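You operate a simulated robot arm through the tools that you are given. There is no shell and no other tool.

You are at the controls of a simulated robot arm. One attempt, no reset.

JOB
Get the teal lamp shining and dim it with the white remote.
Fine: switch on the lamp side socket, the lamp's own switch and the remote's ON key; the remote goes in the bay marked LAMP after.

Only the result counts: the job must be done as asked and must still hold three seconds after the hand-in. Knocking over, shifting, dropping, spilling or breaking anything else fails it.

ROBOT AND FRAMES
A 7-joint arm with a two-finger parallel gripper, fixed in place. Base frame: the origin is at the foot of the arm, x ahead of it, y to its left, z up; the work surface is at about z = 660. Readings come in mm, degrees, newtons and seconds.
With the tool pointing down near the work surface it reaches from about 100 to 460 mm from the base axis. Its first joint turns from -166.0 to 166.0 degrees. Payload 1.57 kg.
Tool frame: the origin (TCP) lies between the finger pads and is the grasp point; the fingertips stand 30 mm ahead of it; z points along the fingers, y is the line along which they close. Largest opening 80 mm; finger width 17, thickness 12; the body of the gripper, 40 by 82 mm, starts 80 mm behind the TCP.
Orientation is that of the tool frame in the base frame, as a unit quaternion [w, x, y, z]. With the fingers straight down and closing along the base's y, the tool's x points along the base's -x, its y along +y and its z along -z.

CONTROLS
- The arm moves only by the tool apply_moves. Its arguments are lists of equal length, an entry for each row: "offset": the shift along the tool's x, y, z in units of 300 mm (1.0 is 300 mm), a list of three; "rotation": the turn, a rotation vector about the tool's x, y, z in units of 120 degrees (1.0 is 120 degrees), a list of three; "grip": the closure, from 0 (fully open) to 1 (shut). In form: {"offset": [[dx, dy, dz], ...], "rotation": [[rx, ry, rz], ...], "grip": [grip, ...]}. A call has 1 to 20 rows; each row is the pose to reach, as a shift and turn from the pose commanded when the call began, along the tool's axes at that moment. A call with a number of a shift or a turn outside -1 to 1 is refused whole. Each row takes 0.2 s and may step no farther than 50 mm and 8.6 degrees from the row before; otherwise, or with a gripper value out of range, the whole call is refused. Where a pose cannot be reached the arm comes as near as it can. A force on the tool above 90 N (or 10 N above the force at the start of the call, whichever is more), or a blocked arm, ends the call early, and 0.2 s more pass. The fingers move at their own pace (about 72 mm/s each) and stop on an object; they squeeze with about 32 N. The grip force told is the motor's: it shows also when the fingers shut on nothing. Time passes only in rows, and 0.2 s behind the last, so rows that repeat a pose let the fingers close. The reply holds the time, the measured pose of the TCP, the force on the tool along the base axes, the opening and the grip force, in the units named above and with some noise, with the torque about the TCP (base axes, N m) and any sound that the robot's microphone picked up, and new pictures: "pictures" is both (left out), scene, wrist or none.
- Cameras (640 x 400 px; columns grow to the right, rows downward): "scene" is fixed at [220.2, -499.6, 1234.6]; the picture's right is [0.96, -0.29, 0.00], its down [-0.19, -0.63, -0.76] and it looks along [0.22, 0.72, -0.66] (base axes); focal length 342 px, centre (320, 200). "wrist" rides on the gripper at [72, -7, -122] in the tool frame; the picture's right is [0.09, 1.00, 0.00], its down [-0.84, 0.08, -0.54] and it looks along [-0.54, 0.05, 0.84] (tool axes); focal length 238 px, centre (320, 200). There is no depth. A picture from a camera that has moved, and an enlarged one, comes with that camera's place and axes in the base frame and with its lens.
- slide_trunk(by): slides the trunk up (or, below 0, down) by that many mm; the arm rides with it, the base frame stays. It gives what a move gives, with no picture.
- zoom(camera, box): a new picture of the part [left, top, right, bottom] of that camera's present view, enlarged. The clock stands still meanwhile.
- close_job(): hands the job in; it is judged then, once.

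Nothing tells you positions but the pictures and the camera data. Unless the task says otherwise, let go and move clear before handing in.

The tools are called after "Request:" as name(argument=value, ...) on one line, values as JSON. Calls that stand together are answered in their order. apply_moves: Moves the arm, as the interface text tells. Its arguments: {"type":"object","properties":{"offset":{"type":"array"},"rotation":{"type":"array"},"grip":{"type":"array"},"pictures":{"type":"string","enum":["both","scene","wrist","none"]}},"required":["offset","rotation","grip"]} The other tools are called the same way: slide_trunk (by) slides the trunk up or down; zoom (camera, box) takes an enlarged picture of a part of a camera's view; close_job () hands the job in.

At the start:

```text
time_s: 0.0
tool_pos: [332.6, 10.3, 955.7]
orientation: [0.0, -0.001, 1.0, 0.0]
force: [0.2, -0.1, 0.8]
wrist_torque: [-0.01, -0.01, 0.02]
grip_width: 80.0
gripper_force: 0.1
trunk travel left (down, up): [-759.0, 231.0]
```

scene: 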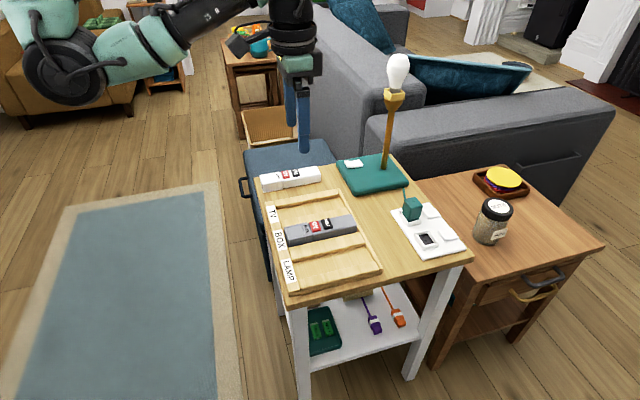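
wrist: 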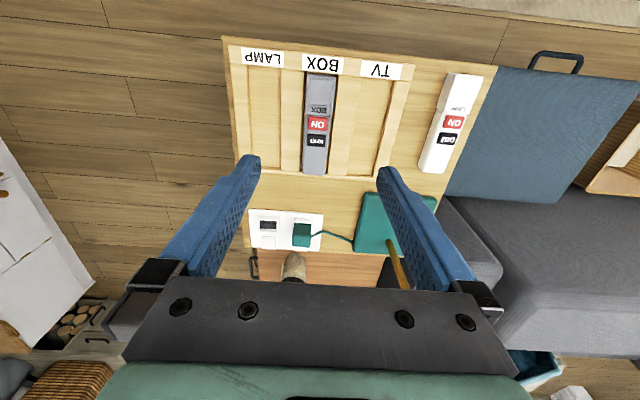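

I see a small table with a three-bay rack (TV, BOX, LAMP), a grey remote in the BOX bay, a white remote on the table, a teal lamp and a socket strip with a teal plug. I'll zoom in for details before moving.

Request:
zoom(camera="scene", box=[240, 140, 400, 240])

Request:
zoom(camera="scene", box=[380, 180, 480, 270])

Request:
zoom(camera="wrist", box=[220, 30, 500, 260])

Request:
zoom(camera="scene", box=[320, 40, 440, 200])

```text
4.00 times, centred on (320, 190) of scene
camera zoom: at [220.2, -499.6, 1234.6], right [0.96, -0.29, 0.0], down [-0.19, -0.63, -0.76], along [0.22, 0.72, -0.66], focal length 1367 px, centre (320, 240)
```

zoom: 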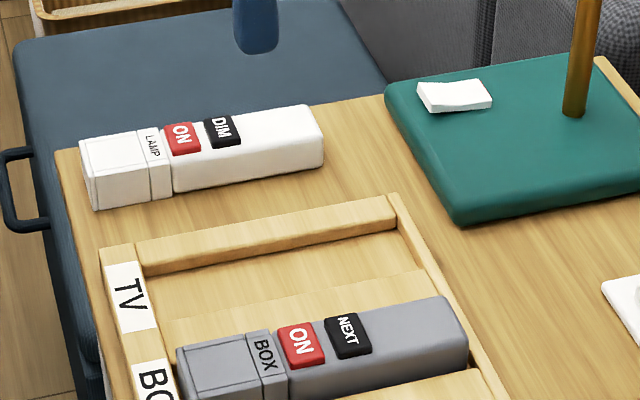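

```text
4.44 times, centred on (430, 225) of scene
camera zoom: at [220.2, -499.6, 1234.6], right [0.96, -0.29, 0.0], down [-0.19, -0.63, -0.76], along [0.22, 0.72, -0.66], focal length 1519 px, centre (-169, 89)
```

zoom: 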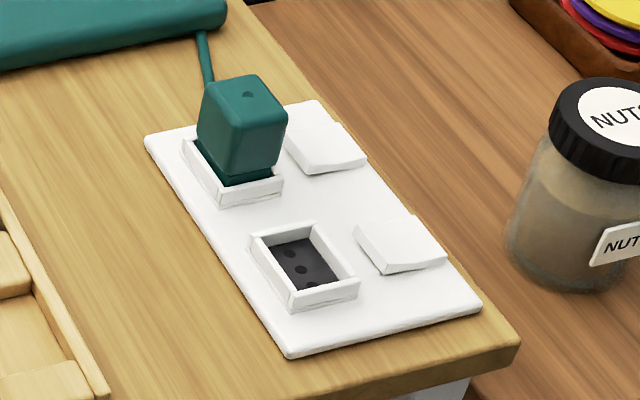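

```text
1.74 times, centred on (360, 145) of wrist
camera zoom: at [261.5, 4.6, 1077.0], right [-0.09, 1.0, 0.0], down [0.84, 0.08, 0.54], along [0.54, 0.05, -0.84], focal length 414 px, centre (250, 296)
```

zoom: 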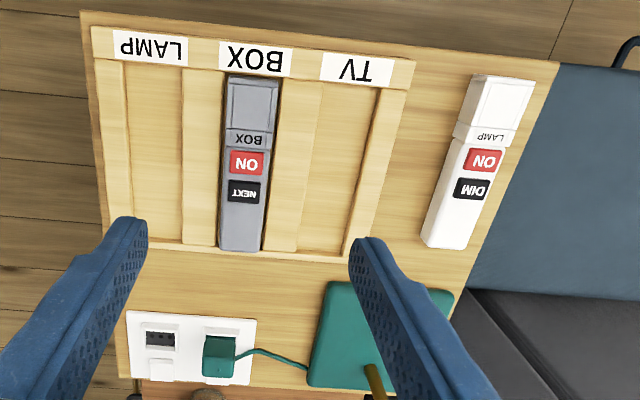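

```text
2.50 times, centred on (380, 120) of scene
camera zoom: at [220.2, -499.6, 1234.6], right [0.96, -0.29, 0.0], down [-0.19, -0.63, -0.76], along [0.22, 0.72, -0.66], focal length 854 px, centre (170, 400)
```

zoom: 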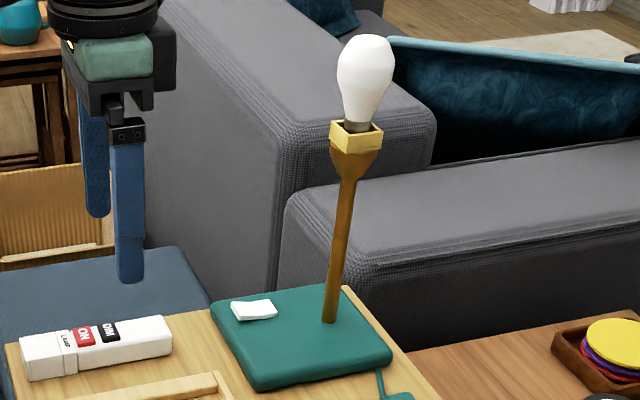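

The lower shelf and the lamp head may matter too, so I'll look at those before I act.

Request:
zoom(camera="scene", box=[290, 270, 430, 360])

Request:
zoom(camera="scene", box=[375, 45, 425, 110])

Request:
zoom(camera="scene", box=[255, 155, 325, 200])

Request:
zoom(camera="scene", box=[255, 180, 395, 300])

Request:
zoom(camera="scene", box=[385, 185, 435, 230])

Request:
zoom(camera="wrist", box=[240, 180, 440, 300])

```text
4.44 times, centred on (360, 315) of scene
camera zoom: at [220.2, -499.6, 1234.6], right [0.96, -0.29, 0.0], down [-0.19, -0.63, -0.76], along [0.22, 0.72, -0.66], focal length 1519 px, centre (142, -311)
```

zoom: 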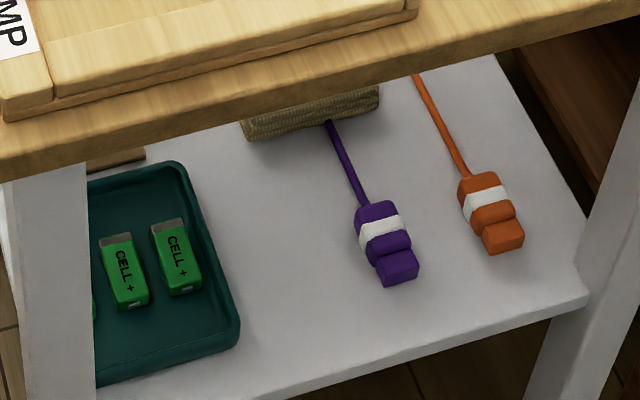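

```text
6.15 times, centred on (400, 78) of scene
camera zoom: at [220.2, -499.6, 1234.6], right [0.96, -0.29, 0.0], down [-0.19, -0.63, -0.76], along [0.22, 0.72, -0.66], focal length 2103 px, centre (-172, 954)
```

zoom: 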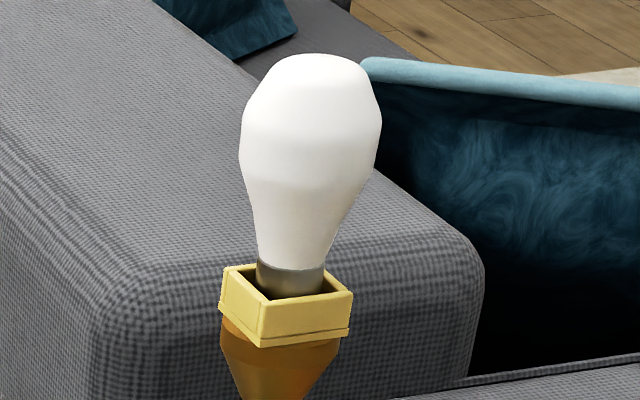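

```text
8.89 times, centred on (290, 178) of scene
camera zoom: at [220.2, -499.6, 1234.6], right [0.96, -0.29, 0.0], down [-0.19, -0.63, -0.76], along [0.22, 0.72, -0.66], focal length 3038 px, centre (587, 400)
```

zoom: 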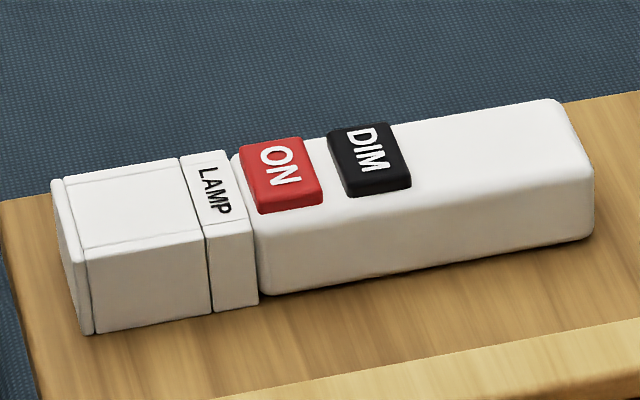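

```text
3.33 times, centred on (325, 240) of scene
camera zoom: at [220.2, -499.6, 1234.6], right [0.96, -0.29, 0.0], down [-0.19, -0.63, -0.76], along [0.22, 0.72, -0.66], focal length 1139 px, centre (303, 67)
```

zoom: 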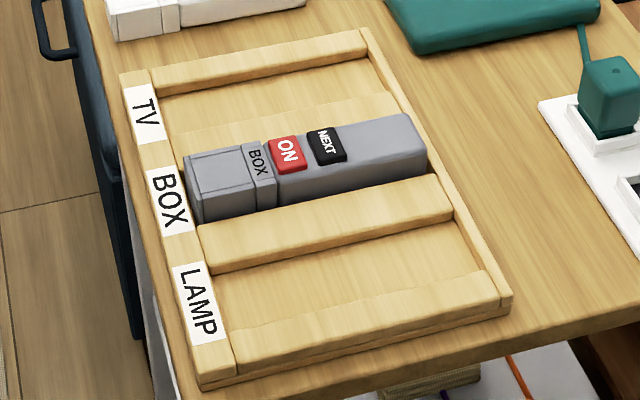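

```text
8.89 times, centred on (410, 208) of scene
camera zoom: at [220.2, -499.6, 1234.6], right [0.96, -0.29, 0.0], down [-0.19, -0.63, -0.76], along [0.22, 0.72, -0.66], focal length 3038 px, centre (-480, 133)
```

zoom: 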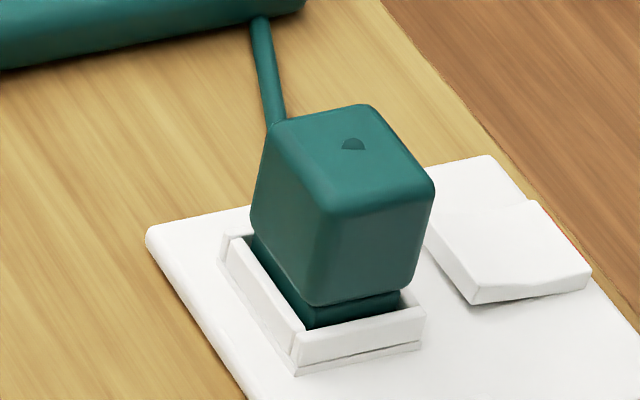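

```text
3.20 times, centred on (340, 240) of wrist
camera zoom: at [261.5, 4.6, 1077.0], right [-0.09, 1.0, 0.0], down [0.84, 0.08, 0.54], along [0.54, 0.05, -0.84], focal length 763 px, centre (256, 72)
```

zoom: 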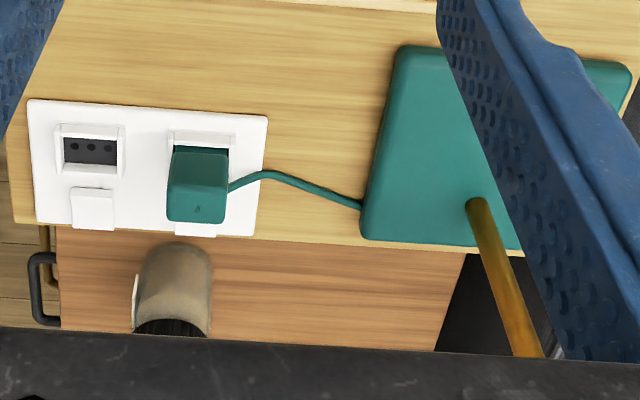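

The plug is already in the lamp-side socket. The strip is at about x≈600–650 and the lamp switch at about (538, 219), both beyond the stated reach. I'll slide the trunk down to see whether that extends it.

Request:
slide_trunk(by=-120)

```text
time_s: 1.5
tool_pos: [333.0, 10.6, 835.0]
orientation: [0.0, 0.001, 1.0, 0.001]
force: [-0.1, -0.2, -0.9]
wrist_torque: [0.03, -0.02, 0.0]
grip_width: 80.0
gripper_force: 0.0
trunk travel left (down, up): [-639.0, 351.0]
```

The trunk moved cleanly. Now I'll reach outward a bit in the tool-down pose and look at the socket strip.

Request:
apply_moves(offset=[[-0.1, 0, 0], [-0.2, 0, 0], [-0.3, 0, 0], [-0.4, 0, 0], [-0.4, 0, 0]], rotation=[[0, 0, 0], [0, 0, 0], [0, 0, 0], [0, 0, 0], [0, 0, 0]], grip=[0, 0, 0, 0.5, 1])

```text
time_s: 2.7
tool_pos: [452.2, 10.7, 836.6]
orientation: [0.0, 0.0, 1.0, 0.0]
force: [0.3, -0.1, -0.6]
wrist_torque: [0.03, -0.01, 0.0]
grip_width: 0.0
gripper_force: 0.5
trunk travel left (down, up): [-639.0, 351.0]
camera wrist: at [381.1, 5.4, 957.8], right [-0.09, 1.0, 0.0], down [0.84, 0.08, 0.54], along [0.54, 0.05, -0.84], focal length 238 px, centre (320, 200)
```

scene: 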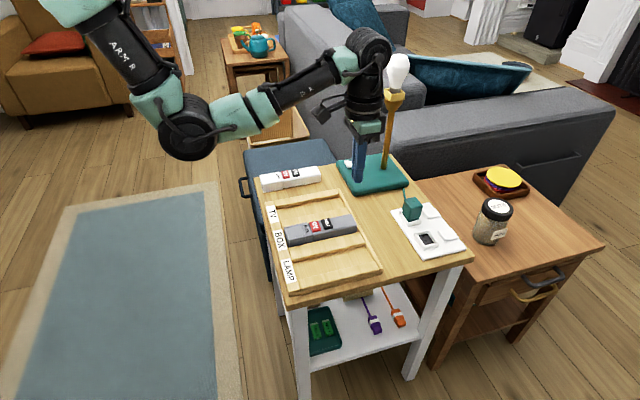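
wrist: 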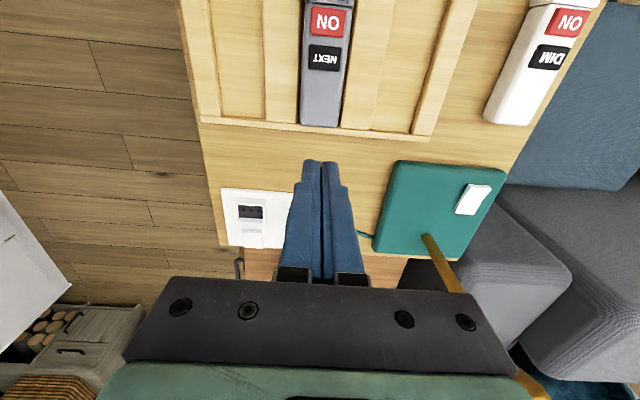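

Reach is better with the trunk lowered. Zooming in on the rockers to see which end of each is raised.

Request:
zoom(camera="wrist", box=[430, 160, 510, 230])

Request:
zoom(camera="wrist", box=[210, 180, 300, 250])

Request:
zoom(camera="scene", box=[330, 145, 380, 180])

Request:
zoom(camera="scene", box=[410, 195, 470, 260])

```text
5.71 times, centred on (470, 195) of wrist
camera zoom: at [381.1, 5.4, 957.8], right [-0.09, 1.0, 0.0], down [0.84, 0.08, 0.54], along [0.54, 0.05, -0.84], focal length 1362 px, centre (-537, 229)
```

zoom: 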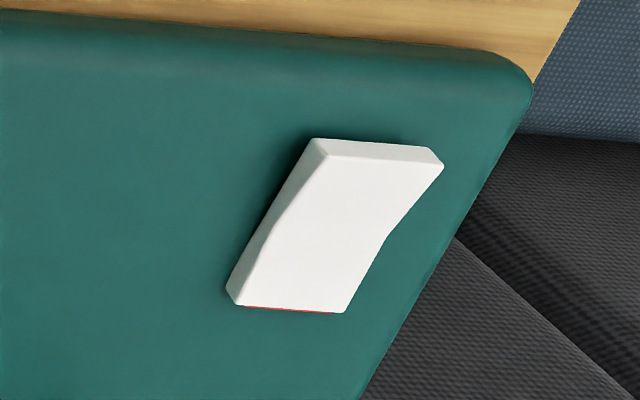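

```text
5.71 times, centred on (255, 215) of wrist
camera zoom: at [381.1, 5.4, 957.8], right [-0.09, 1.0, 0.0], down [0.84, 0.08, 0.54], along [0.54, 0.05, -0.84], focal length 1362 px, centre (691, 114)
```

zoom: 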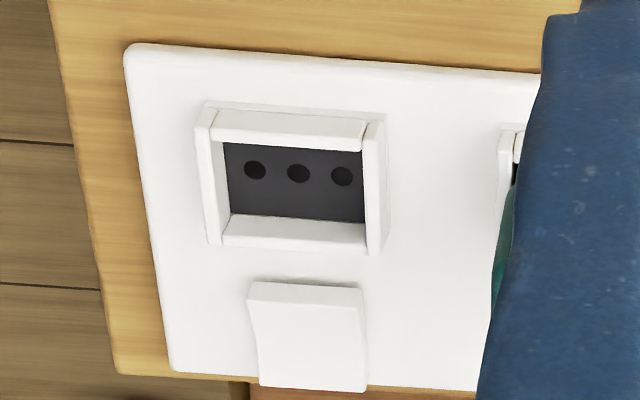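

```text
11.43 times, centred on (355, 162) of scene
camera zoom: at [220.2, -499.6, 1234.6], right [0.96, -0.29, 0.0], down [-0.19, -0.63, -0.76], along [0.22, 0.72, -0.66], focal length 3906 px, centre (-80, 629)
```

zoom: 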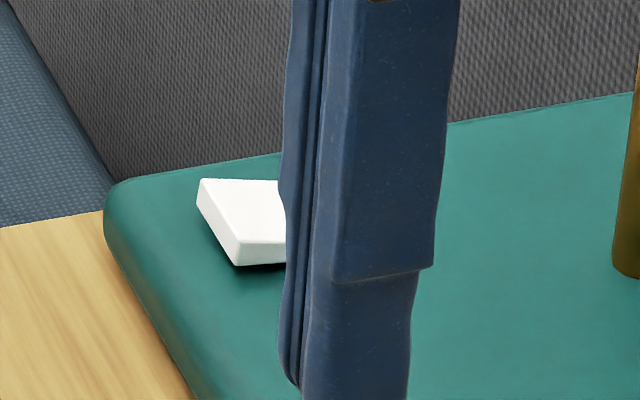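

```text
6.15 times, centred on (440, 228) of scene
camera zoom: at [220.2, -499.6, 1234.6], right [0.96, -0.29, 0.0], down [-0.19, -0.63, -0.76], along [0.22, 0.72, -0.66], focal length 2103 px, centre (-418, 31)
```

zoom: 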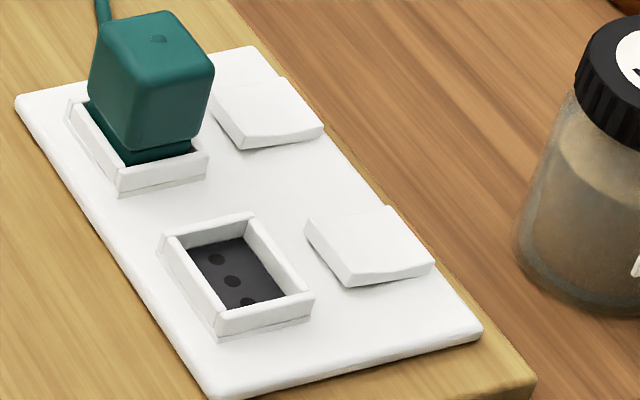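

Each rocker has its robot-side end raised, and a red stripe is just showing at the far end. So I need to press the near (low-x) end of each. Next I'll move out above the lamp-side socket switch, well above the plug, to check reach.

Request:
apply_moves(offset=[[-0.12, -0.015, 0], [-0.24, -0.03, 0], [-0.36, -0.045, 0], [-0.48, -0.06, 0], [-0.6, -0.06, 0], [-0.6, -0.06, 0]], rotation=[[0, 0, 0], [0, 0, 0], [0, 0, 0], [0, 0, 0], [0, 0, 0], [0, 0, 0]], grip=[1, 1, 1, 1, 1, 1])

```text
time_s: 4.1
tool_pos: [627.4, -7.7, 837.5]
orientation: [0.001, -0.001, 1.0, -0.001]
force: [-0.4, -0.3, 1.2]
wrist_torque: [0.03, 0.02, -0.01]
grip_width: 0.0
gripper_force: 21.4
out of reach, approached as far as the arm can: row 5, 6
trunk travel left (down, up): [-639.0, 351.0]
camera wrist: at [555.9, -13.8, 958.3], right [-0.09, 1.0, 0.0], down [0.84, 0.08, 0.54], along [0.54, 0.05, -0.84], focal length 238 px, centre (320, 200)
```

scene: 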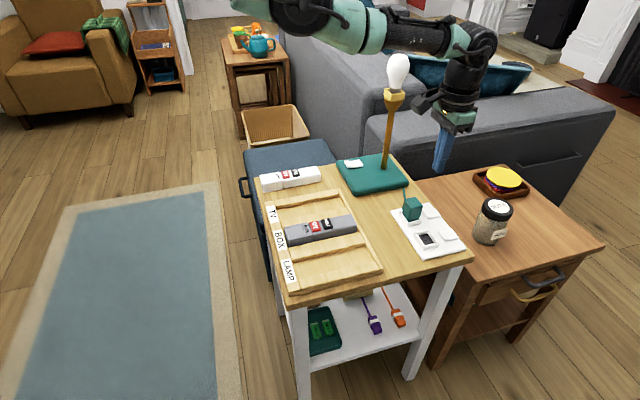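
wrist: 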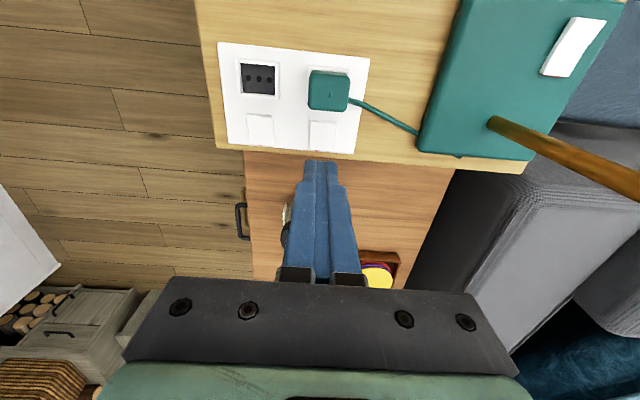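

I'm now over the strip and can see the lamp-side rocker clearly. Zooming in to measure it.

Request:
zoom(camera="wrist", box=[210, 30, 380, 165])

Request:
zoom(camera="wrist", box=[295, 60, 375, 165])

Request:
zoom(camera="wrist", box=[410, 0, 640, 170])

```text
2.96 times, centred on (295, 98) of wrist
camera zoom: at [555.9, -13.8, 958.3], right [-0.09, 1.0, 0.0], down [0.84, 0.08, 0.54], along [0.54, 0.05, -0.84], focal length 706 px, centre (394, 504)
```

zoom: 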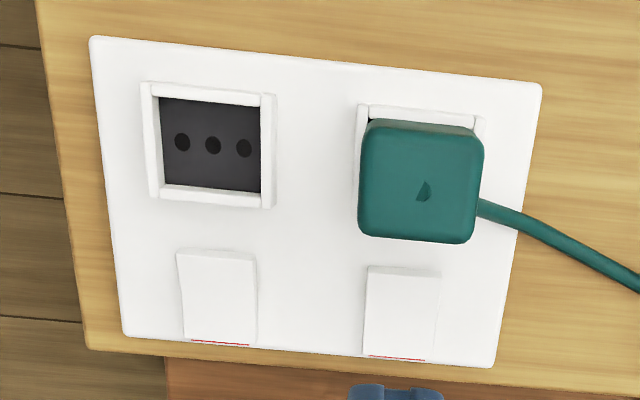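

```text
3.81 times, centred on (335, 112) of wrist
camera zoom: at [555.9, -13.8, 958.3], right [-0.09, 1.0, 0.0], down [0.84, 0.08, 0.54], along [0.54, 0.05, -0.84], focal length 908 px, centre (263, 533)
```

zoom: 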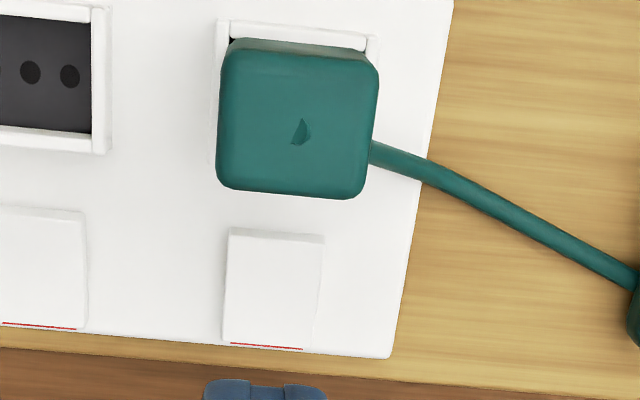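

```text
2.35 times, centred on (525, 85) of wrist
camera zoom: at [555.9, -13.8, 958.3], right [-0.09, 1.0, 0.0], down [0.84, 0.08, 0.54], along [0.54, 0.05, -0.84], focal length 561 px, centre (-162, 471)
```

zoom: 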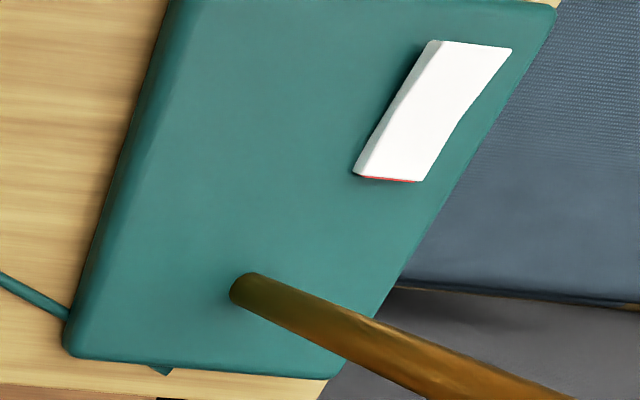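

The lamp-side rocker runs about x 630–668 at y≈-3, and the plug's far face is near x≈610. I'll raise the hand, lower the trunk for more reach, then line up on x≈641.

Request:
apply_moves(offset=[[0.02, 0, -0.1], [0.02, 0, -0.2], [0.02, 0.01, -0.3], [0.02, 0.01, -0.4]], rotation=[[0, 0, 0], [0, 0, 0], [0, 0, 0], [0, 0, 0]], grip=[1, 1, 1, 1], pictures="none")

Request:
slide_trunk(by=-180)

```text
time_s: 5.1
tool_pos: [619.4, -5.9, 956.0]
orientation: [0.0, 0.0, 1.0, 0.0]
force: [0.2, 0.3, -0.7]
wrist_torque: [0.03, 0.03, 0.0]
grip_width: 0.3
gripper_force: 21.3
trunk travel left (down, up): [-639.0, 351.0]
```

```text
time_s: 7.1
tool_pos: [618.9, -5.7, 775.4]
orientation: [0.0, 0.0, 1.0, 0.001]
force: [0.2, -0.3, -0.2]
wrist_torque: [-0.02, 0.02, -0.01]
grip_width: 0.0
gripper_force: 21.3
trunk travel left (down, up): [-459.0, 531.0]
```

Now to x≈641, y≈-3 at the same height, with pictures.

Request:
apply_moves(offset=[[-0.04, 0.005, 0], [-0.0737, 0.009, 0], [-0.0737, 0.009, 0.05], [-0.0737, 0.009, 0.05]], rotation=[[0, 0, 0], [0, 0, 0], [0, 0, 0], [0, 0, 0]], grip=[1, 1, 1, 1])

```text
time_s: 8.1
tool_pos: [640.3, -1.6, 760.0]
orientation: [0.0, 0.0, 1.0, -0.001]
force: [-0.1, 0.0, 0.5]
wrist_torque: [0.01, 0.01, 0.04]
grip_width: 0.0
gripper_force: 20.7
trunk travel left (down, up): [-459.0, 531.0]
camera wrist: at [569.3, -8.6, 883.7], right [-0.09, 1.0, 0.0], down [0.84, 0.08, 0.54], along [0.54, 0.05, -0.84], focal length 238 px, centre (320, 200)
```

scene: 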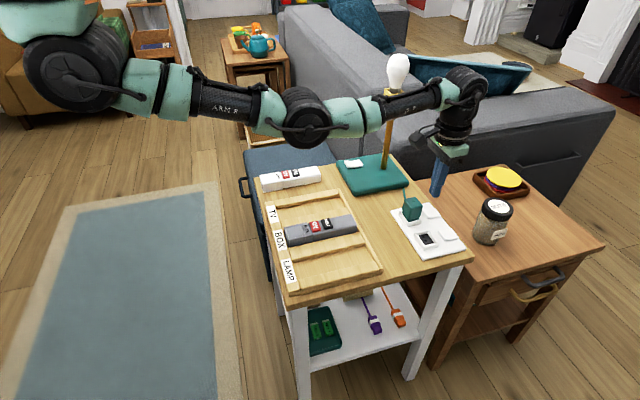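
wrist: 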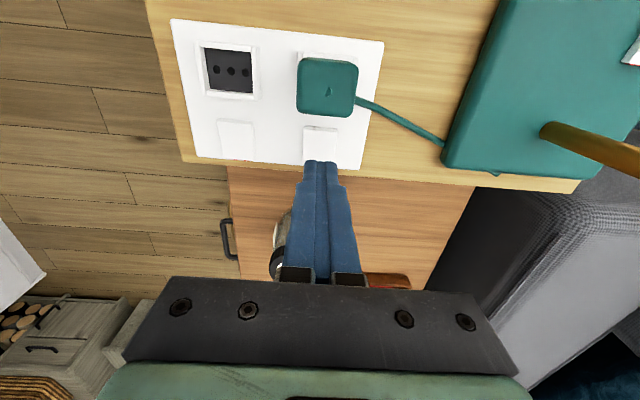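

Aligned with the rocker in x and y. Descending to just above it.

Request:
apply_moves(offset=[[0, -0.003, 0.06], [0, -0.003, 0.12], [0, -0.003, 0.15], [0, -0.003, 0.15]], rotation=[[0, 0, 0], [0, 0, 0], [0, 0, 0], [0, 0, 0]], grip=[1, 1, 1, 1])

Request:
zoom(camera="wrist", box=[260, 60, 400, 180])

Request:
zoom(camera="scene", box=[390, 170, 480, 260])

```text
time_s: 9.1
tool_pos: [640.5, -2.3, 716.1]
orientation: [0.001, -0.001, 1.0, 0.001]
force: [-0.4, 0.3, 0.0]
wrist_torque: [0.01, -0.01, -0.02]
grip_width: 0.0
gripper_force: 21.3
trunk travel left (down, up): [-459.0, 531.0]
camera wrist: at [569.2, -9.0, 838.2], right [-0.09, 1.0, 0.0], down [0.84, 0.08, 0.54], along [0.54, 0.05, -0.84], focal length 238 px, centre (320, 200)
```

scene: 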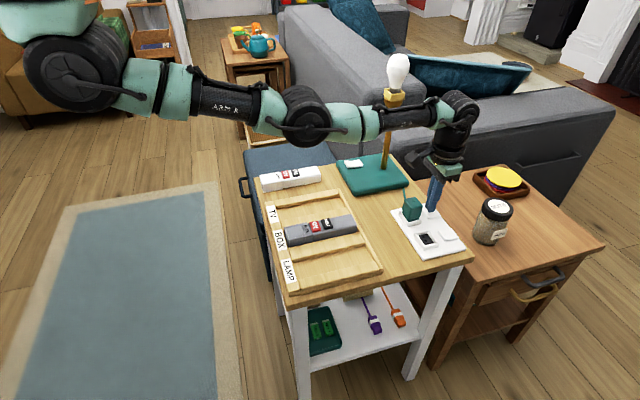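
wrist: 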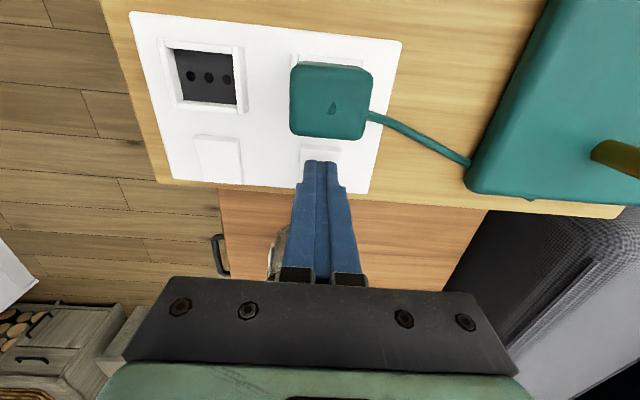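

```text
3.33 times, centred on (330, 120) of wrist
camera zoom: at [569.2, -9.0, 838.2], right [-0.09, 1.0, 0.0], down [0.84, 0.08, 0.54], along [0.54, 0.05, -0.84], focal length 794 px, centre (287, 467)
```

zoom: 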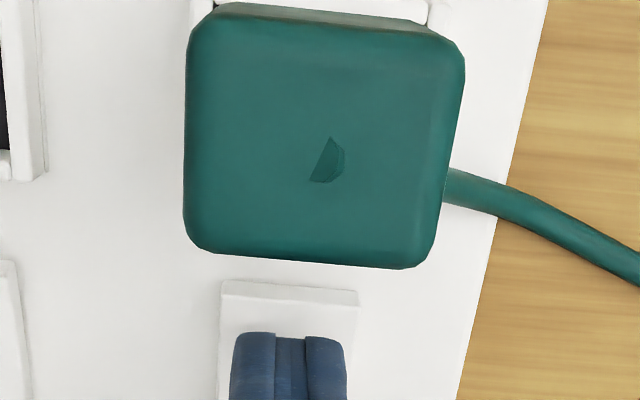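

```text
4.44 times, centred on (435, 215) of scene
camera zoom: at [220.2, -499.6, 1234.6], right [0.96, -0.29, 0.0], down [-0.19, -0.63, -0.76], along [0.22, 0.72, -0.66], focal length 1519 px, centre (-191, 133)
```

zoom: 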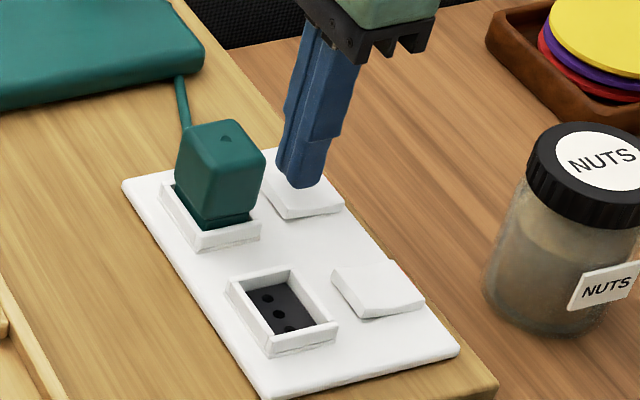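

The tip is right over the rocker's raised end. Pressing down slowly in small steps, watching force and sound.

Request:
apply_moves(offset=[[0, 0, 0.0133], [0, 0, 0.0267], [0, 0, 0.0333], [0, 0, 0.04]], rotation=[[0, 0, 0], [0, 0, 0], [0, 0, 0], [0, 0, 0]], grip=[1, 1, 1, 1], pictures="wrist")

```text
time_s: 10.1
tool_pos: [639.9, -3.4, 707.9]
orientation: [0.002, 0.0, 1.0, 0.0]
force: [-5.6, -0.9, 14.7]
wrist_torque: [-0.02, 0.16, 0.05]
grip_width: 0.0
gripper_force: 21.1
trunk travel left (down, up): [-459.0, 531.0]
camera wrist: at [569.3, -9.1, 829.3], right [-0.09, 1.0, 0.0], down [0.83, 0.08, 0.55], along [0.54, 0.05, -0.84], focal length 238 px, centre (320, 200)
```

wrist: 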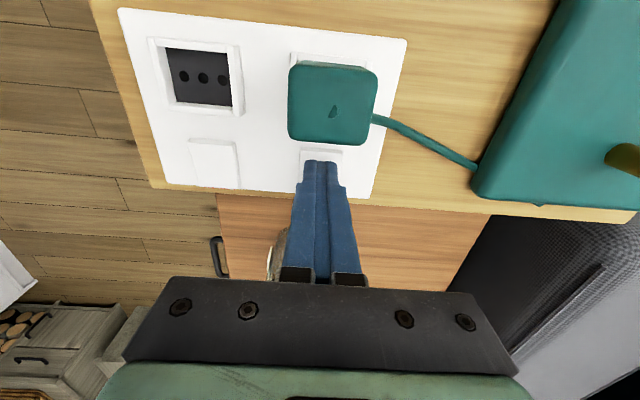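

In contact, about 15 N and no click yet. Pressing a bit further.

Request:
apply_moves(offset=[[0, 0, 0.0067], [0, 0, 0.0133], [0, 0, 0.02]], rotation=[[0, 0, 0], [0, 0, 0], [0, 0, 0]], grip=[1, 1, 1], pictures="wrist")

```text
time_s: 10.9
tool_pos: [640.4, -3.3, 707.9]
orientation: [0.005, 0.0, 1.0, -0.001]
force: [-16.9, -0.6, 46.3]
wrist_torque: [-0.03, 0.32, -0.13]
grip_width: 0.1
gripper_force: 21.4
trunk travel left (down, up): [-459.0, 531.0]
camera wrist: at [568.2, -9.2, 828.6], right [-0.09, 1.0, 0.0], down [0.83, 0.08, 0.55], along [0.55, 0.05, -0.83], focal length 238 px, centre (320, 200)
```

wrist: 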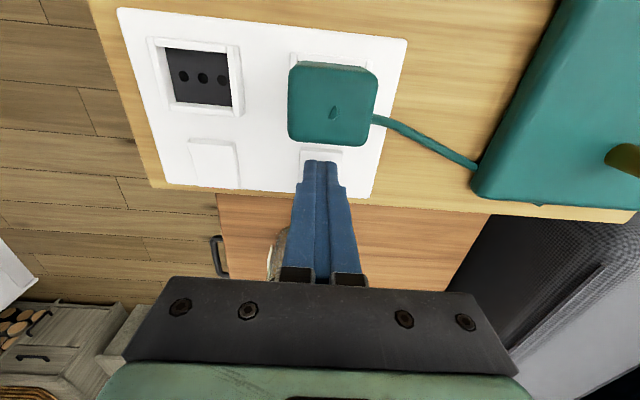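

It is resisting firmly at 46 N without moving, so this end may already be the low end. I'll inspect the neighbouring rocker's profile before pressing any harder.

Request:
zoom(camera="wrist", box=[170, 125, 260, 195])

Request:
zoom(camera="scene", box=[425, 218, 475, 250])

Request:
zoom(camera="scene", box=[410, 185, 460, 220])

Request:
zoom(camera="scene", box=[338, 150, 378, 178])

```text
5.71 times, centred on (215, 160) of wrist
camera zoom: at [568.2, -9.2, 828.6], right [-0.09, 1.0, 0.0], down [0.83, 0.08, 0.55], along [0.55, 0.05, -0.83], focal length 1362 px, centre (920, 429)
```

zoom: 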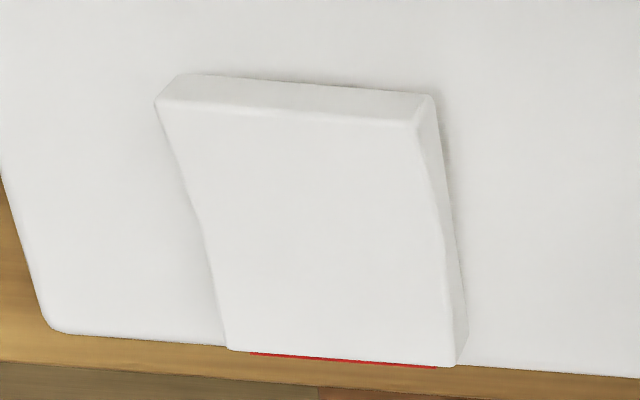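

```text
12.50 times, centred on (450, 234) of scene
camera zoom: at [220.2, -499.6, 1234.6], right [0.96, -0.29, 0.0], down [-0.19, -0.63, -0.76], along [0.22, 0.72, -0.66], focal length 4272 px, centre (-1305, -225)
```

zoom: 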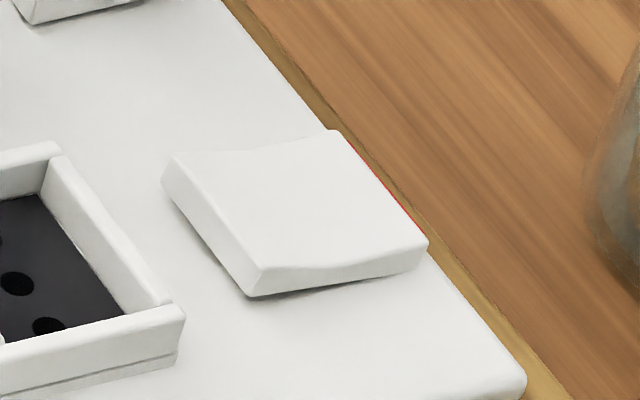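

```text
11.43 times, centred on (435, 202) of scene
camera zoom: at [220.2, -499.6, 1234.6], right [0.96, -0.29, 0.0], down [-0.19, -0.63, -0.76], along [0.22, 0.72, -0.66], focal length 3906 px, centre (-994, 171)
```

zoom: 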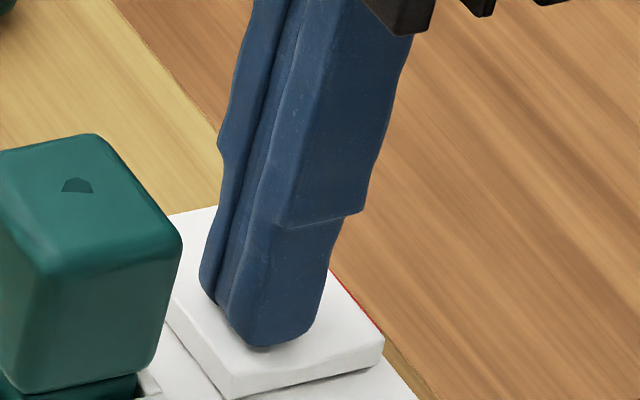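

```text
14.29 times, centred on (358, 164) of scene
camera zoom: at [220.2, -499.6, 1234.6], right [0.96, -0.29, 0.0], down [-0.19, -0.63, -0.76], along [0.22, 0.72, -0.66], focal length 4883 px, centre (-223, 714)
```

zoom: 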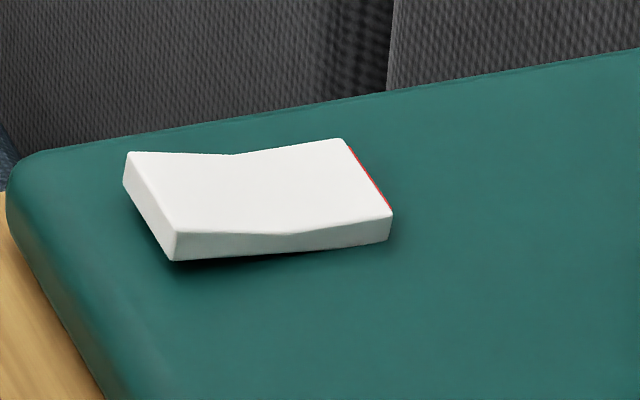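

The side profile confirms the robot-side end is raised, by about 4–5 mm. My press was too close to the pivot. I'll lift off, shift 6 mm toward the robot and press nearer the edge.

Request:
apply_moves(offset=[[0, 0, -0.03], [0, 0, -0.06], [0.02, 0, -0.06], [0.02, 0, -0.02], [0.02, 0, -0.01], [0.02, 0, 0]], rotation=[[0, 0, 0], [0, 0, 0], [0, 0, 0], [0, 0, 0], [0, 0, 0], [0, 0, 0]], grip=[1, 1, 1, 1, 1, 1], pictures="wrist")

```text
time_s: 12.3
tool_pos: [633.5, -2.8, 707.6]
orientation: [0.005, 0.0, 1.0, 0.0]
force: [-15.8, 1.6, 44.3]
wrist_torque: [0.03, 0.11, -0.06]
grip_width: 0.0
gripper_force: 21.2
trunk travel left (down, up): [-459.0, 531.0]
camera wrist: at [562.0, -9.0, 828.3], right [-0.09, 1.0, 0.0], down [0.83, 0.08, 0.55], along [0.55, 0.05, -0.83], focal length 238 px, centre (320, 200)
```

wrist: 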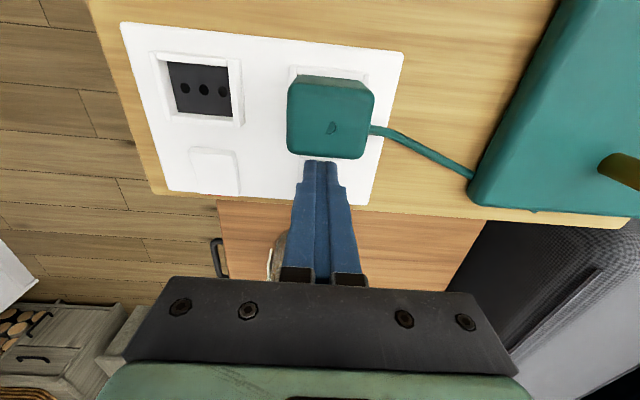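

Still no give at 44 N. I'll zoom in on the contact from both cameras to see what the tip is actually resting on.

Request:
zoom(camera="wrist", box=[270, 120, 370, 210])

Request:
zoom(camera="scene", box=[405, 185, 455, 220])

Request:
zoom(camera="scene", box=[390, 80, 500, 220])

```text
4.44 times, centred on (320, 165) of wrist
camera zoom: at [562.0, -9.0, 828.3], right [-0.09, 1.0, 0.0], down [0.83, 0.08, 0.55], along [0.55, 0.05, -0.83], focal length 1059 px, centre (320, 356)
```

zoom: 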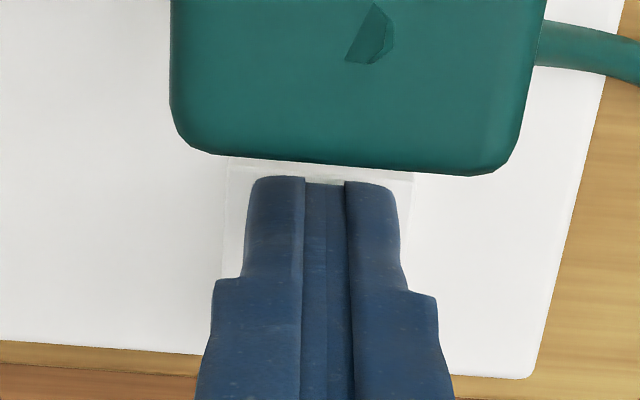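

```text
11.43 times, centred on (430, 202) of scene
camera zoom: at [220.2, -499.6, 1234.6], right [0.96, -0.29, 0.0], down [-0.19, -0.63, -0.76], along [0.22, 0.72, -0.66], focal length 3906 px, centre (-937, 171)
```

zoom: 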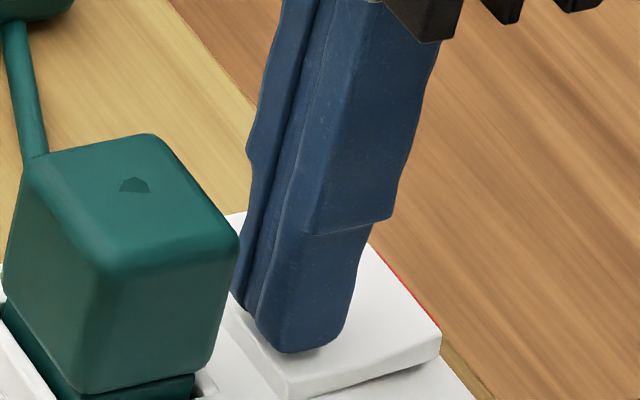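

```text
2.86 times, centred on (445, 150) of scene
camera zoom: at [220.2, -499.6, 1234.6], right [0.96, -0.29, 0.0], down [-0.19, -0.63, -0.76], along [0.22, 0.72, -0.66], focal length 976 px, centre (-37, 343)
```

zoom: 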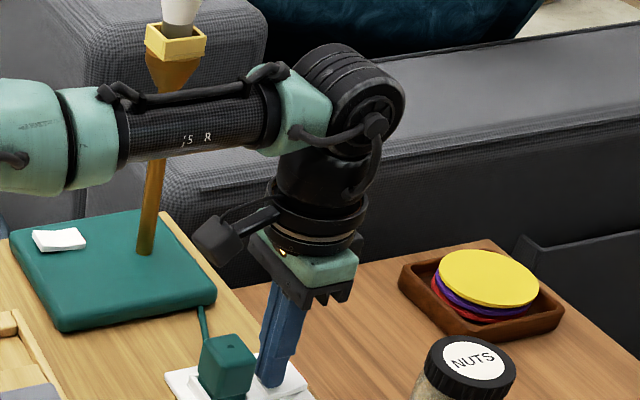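

The rocker may already have tipped over when I first pressed. I'll lift clear and compare the two rockers side by side.

Request:
apply_moves(offset=[[0, 0, -0.04], [0, 0, -0.1], [0, 0, -0.2], [0, 0, -0.3]], rotation=[[0, 0, 0], [0, 0, 0], [0, 0, 0], [0, 0, 0]], grip=[1, 1, 1, 1])

Request:
zoom(camera="wrist", box=[190, 80, 390, 205])

Request:
zoom(camera="scene", box=[410, 195, 470, 250])

```text
time_s: 13.3
tool_pos: [635.7, -2.0, 787.5]
orientation: [0.0, 0.0, 1.0, -0.001]
force: [-0.3, -0.7, 0.0]
wrist_torque: [0.01, 0.0, -0.01]
grip_width: 0.0
gripper_force: 21.6
trunk travel left (down, up): [-459.0, 531.0]
camera wrist: at [564.2, -9.9, 910.3], right [-0.09, 1.0, 0.0], down [0.84, 0.08, 0.54], along [0.54, 0.05, -0.84], focal length 238 px, centre (320, 200)
```

scene: 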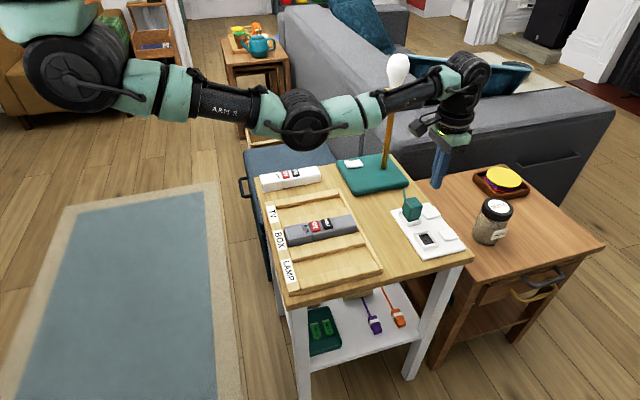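
wrist: 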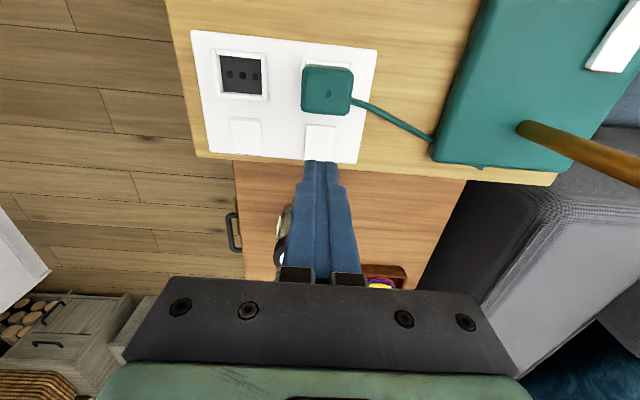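

```text
3.20 times, centred on (290, 142) of wrist
camera zoom: at [564.2, -9.9, 910.3], right [-0.09, 1.0, 0.0], down [0.84, 0.08, 0.54], along [0.54, 0.05, -0.84], focal length 763 px, centre (416, 384)
```

zoom: 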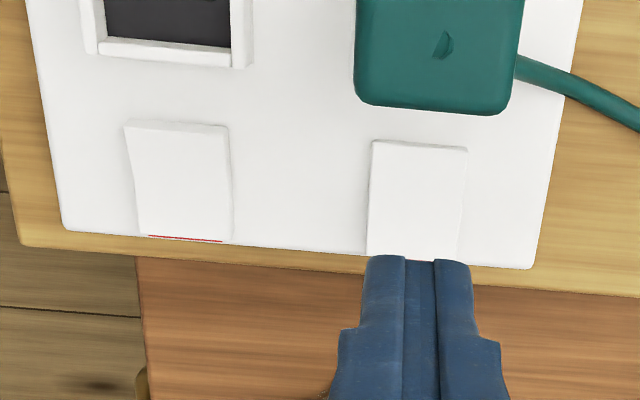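

```text
7.27 times, centred on (440, 222) of scene
camera zoom: at [220.2, -499.6, 1234.6], right [0.96, -0.29, 0.0], down [-0.19, -0.63, -0.76], along [0.22, 0.72, -0.66], focal length 2486 px, centre (-553, 36)
```

zoom: 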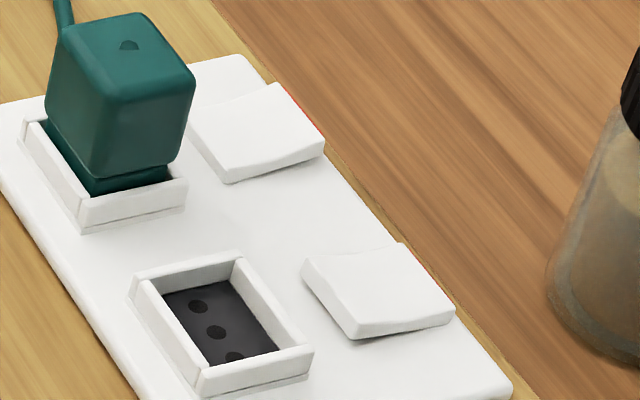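

The lamp-side rocker now looks different from its neighbour: near end down, far end up, with more red showing. A closer zoom to confirm.

Request:
zoom(camera="scene", box=[415, 195, 455, 225])

Request:
zoom(camera="scene", box=[430, 218, 470, 248])

```text
13.33 times, centred on (435, 210) of scene
camera zoom: at [220.2, -499.6, 1234.6], right [0.96, -0.29, 0.0], down [-0.19, -0.63, -0.76], along [0.22, 0.72, -0.66], focal length 4557 px, centre (-1213, 67)
```

zoom: 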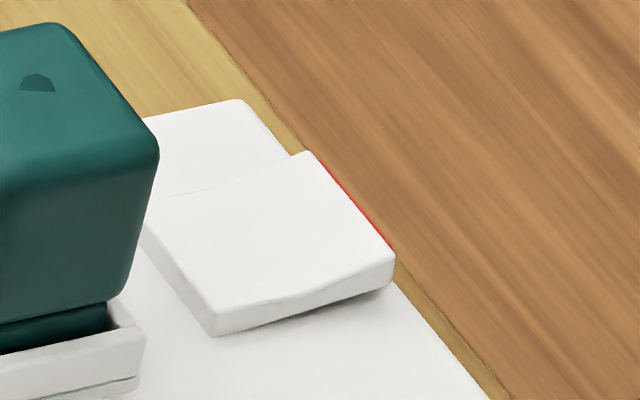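

```text
13.33 times, centred on (450, 233) of scene
camera zoom: at [220.2, -499.6, 1234.6], right [0.96, -0.29, 0.0], down [-0.19, -0.63, -0.76], along [0.22, 0.72, -0.66], focal length 4557 px, centre (-1413, -240)
```

zoom: 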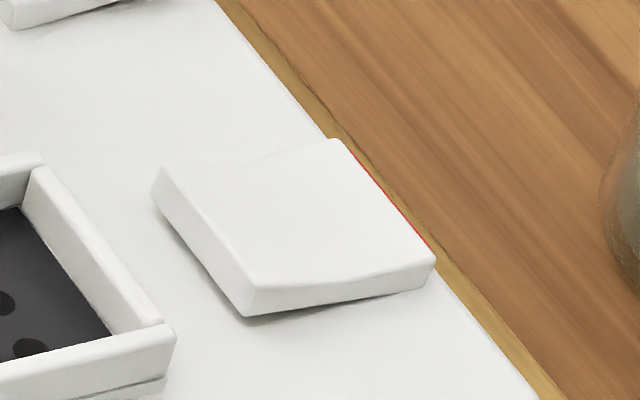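

Confirmed: the lamp-side socket is switched on. Next is the lamp's own switch at about (535, 226). I'll raise the trunk, back away from the strip, and approach with the tool leaning back from the lamp pole and bulb.

Request:
slide_trunk(by=150)

Request:
apply_moves(offset=[[0.15, 0, 0], [0.3, 0, 0], [0.45, 0, 0], [0.55, 0.12, 0], [0.55, 0.27, 0], [0.55, 0.42, 0], [0.55, 0.57, 0], [0.55, 0.7, 0], [0.55, 0.76, 0.1], [0.55, 0.76, 0.2]], rotation=[[0, 0, 0], [0, 0, 0], [0, 0, 0], [0, 0, 0], [0, 0, 0], [0, 0, 0], [0, -0.065, 0], [0, -0.13, 0], [0, -0.2, 0], [0, -0.2, 0]], grip=[1, 1, 1, 1, 1, 1, 1, 1, 1, 1])

```text
time_s: 15.1
tool_pos: [635.2, -3.6, 937.1]
orientation: [0.0, 0.001, 1.0, 0.0]
force: [-0.5, 0.3, 0.3]
wrist_torque: [-0.02, -0.01, -0.02]
grip_width: 0.3
gripper_force: 21.5
trunk travel left (down, up): [-609.0, 381.0]
```

```text
time_s: 17.2
tool_pos: [471.2, 225.3, 879.8]
orientation: [0.209, -0.001, 0.978, 0.0]
force: [1.1, -0.1, 0.2]
wrist_torque: [0.0, 0.0, 0.0]
grip_width: 0.0
gripper_force: 20.7
out of reach, approached as far as the arm can: row 2, 3, 4, 5
trunk travel left (down, up): [-609.0, 381.0]
camera wrist: at [357.0, 219.2, 961.4], right [-0.08, 1.0, -0.04], down [0.54, 0.08, 0.84], along [0.84, 0.05, -0.55], focal length 238 px, centre (320, 200)
```

scene: 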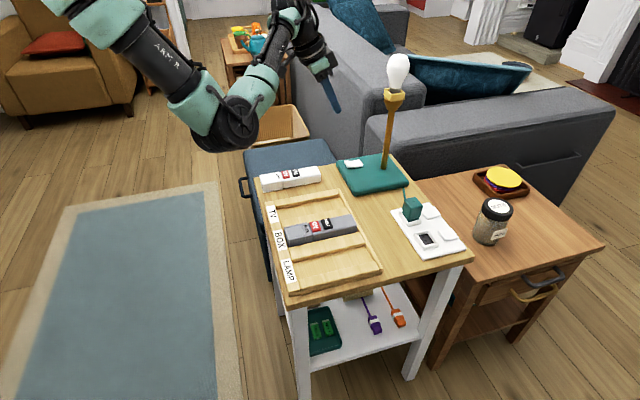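
wrist: 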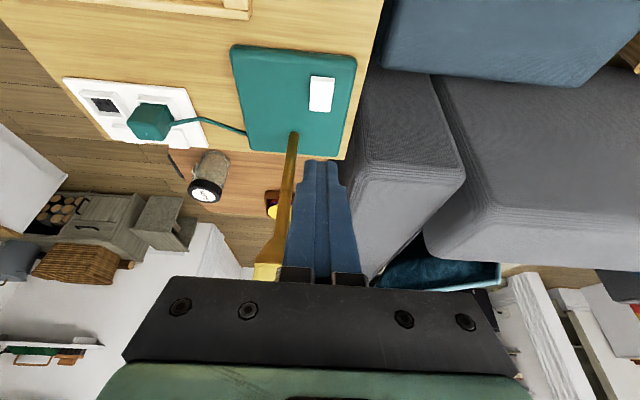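

I'm in position above and behind the lamp switch with a 24° lean. Zooming to refine its location.

Request:
zoom(camera="wrist", box=[270, 60, 370, 130])

```text
5.71 times, centred on (320, 95) of wrist
camera zoom: at [357.0, 219.2, 961.4], right [-0.08, 1.0, -0.04], down [0.54, 0.08, 0.84], along [0.84, 0.05, -0.55], focal length 1362 px, centre (320, 800)
```

zoom: 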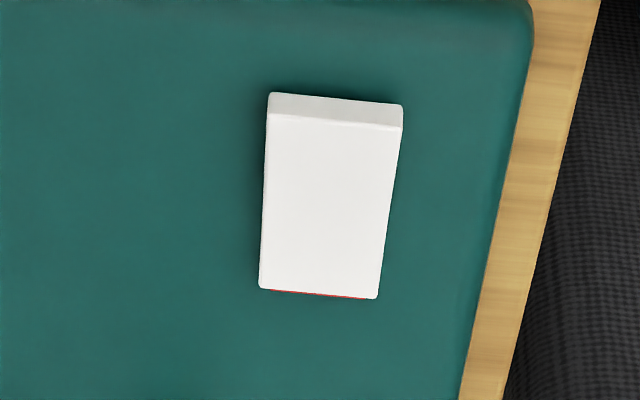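

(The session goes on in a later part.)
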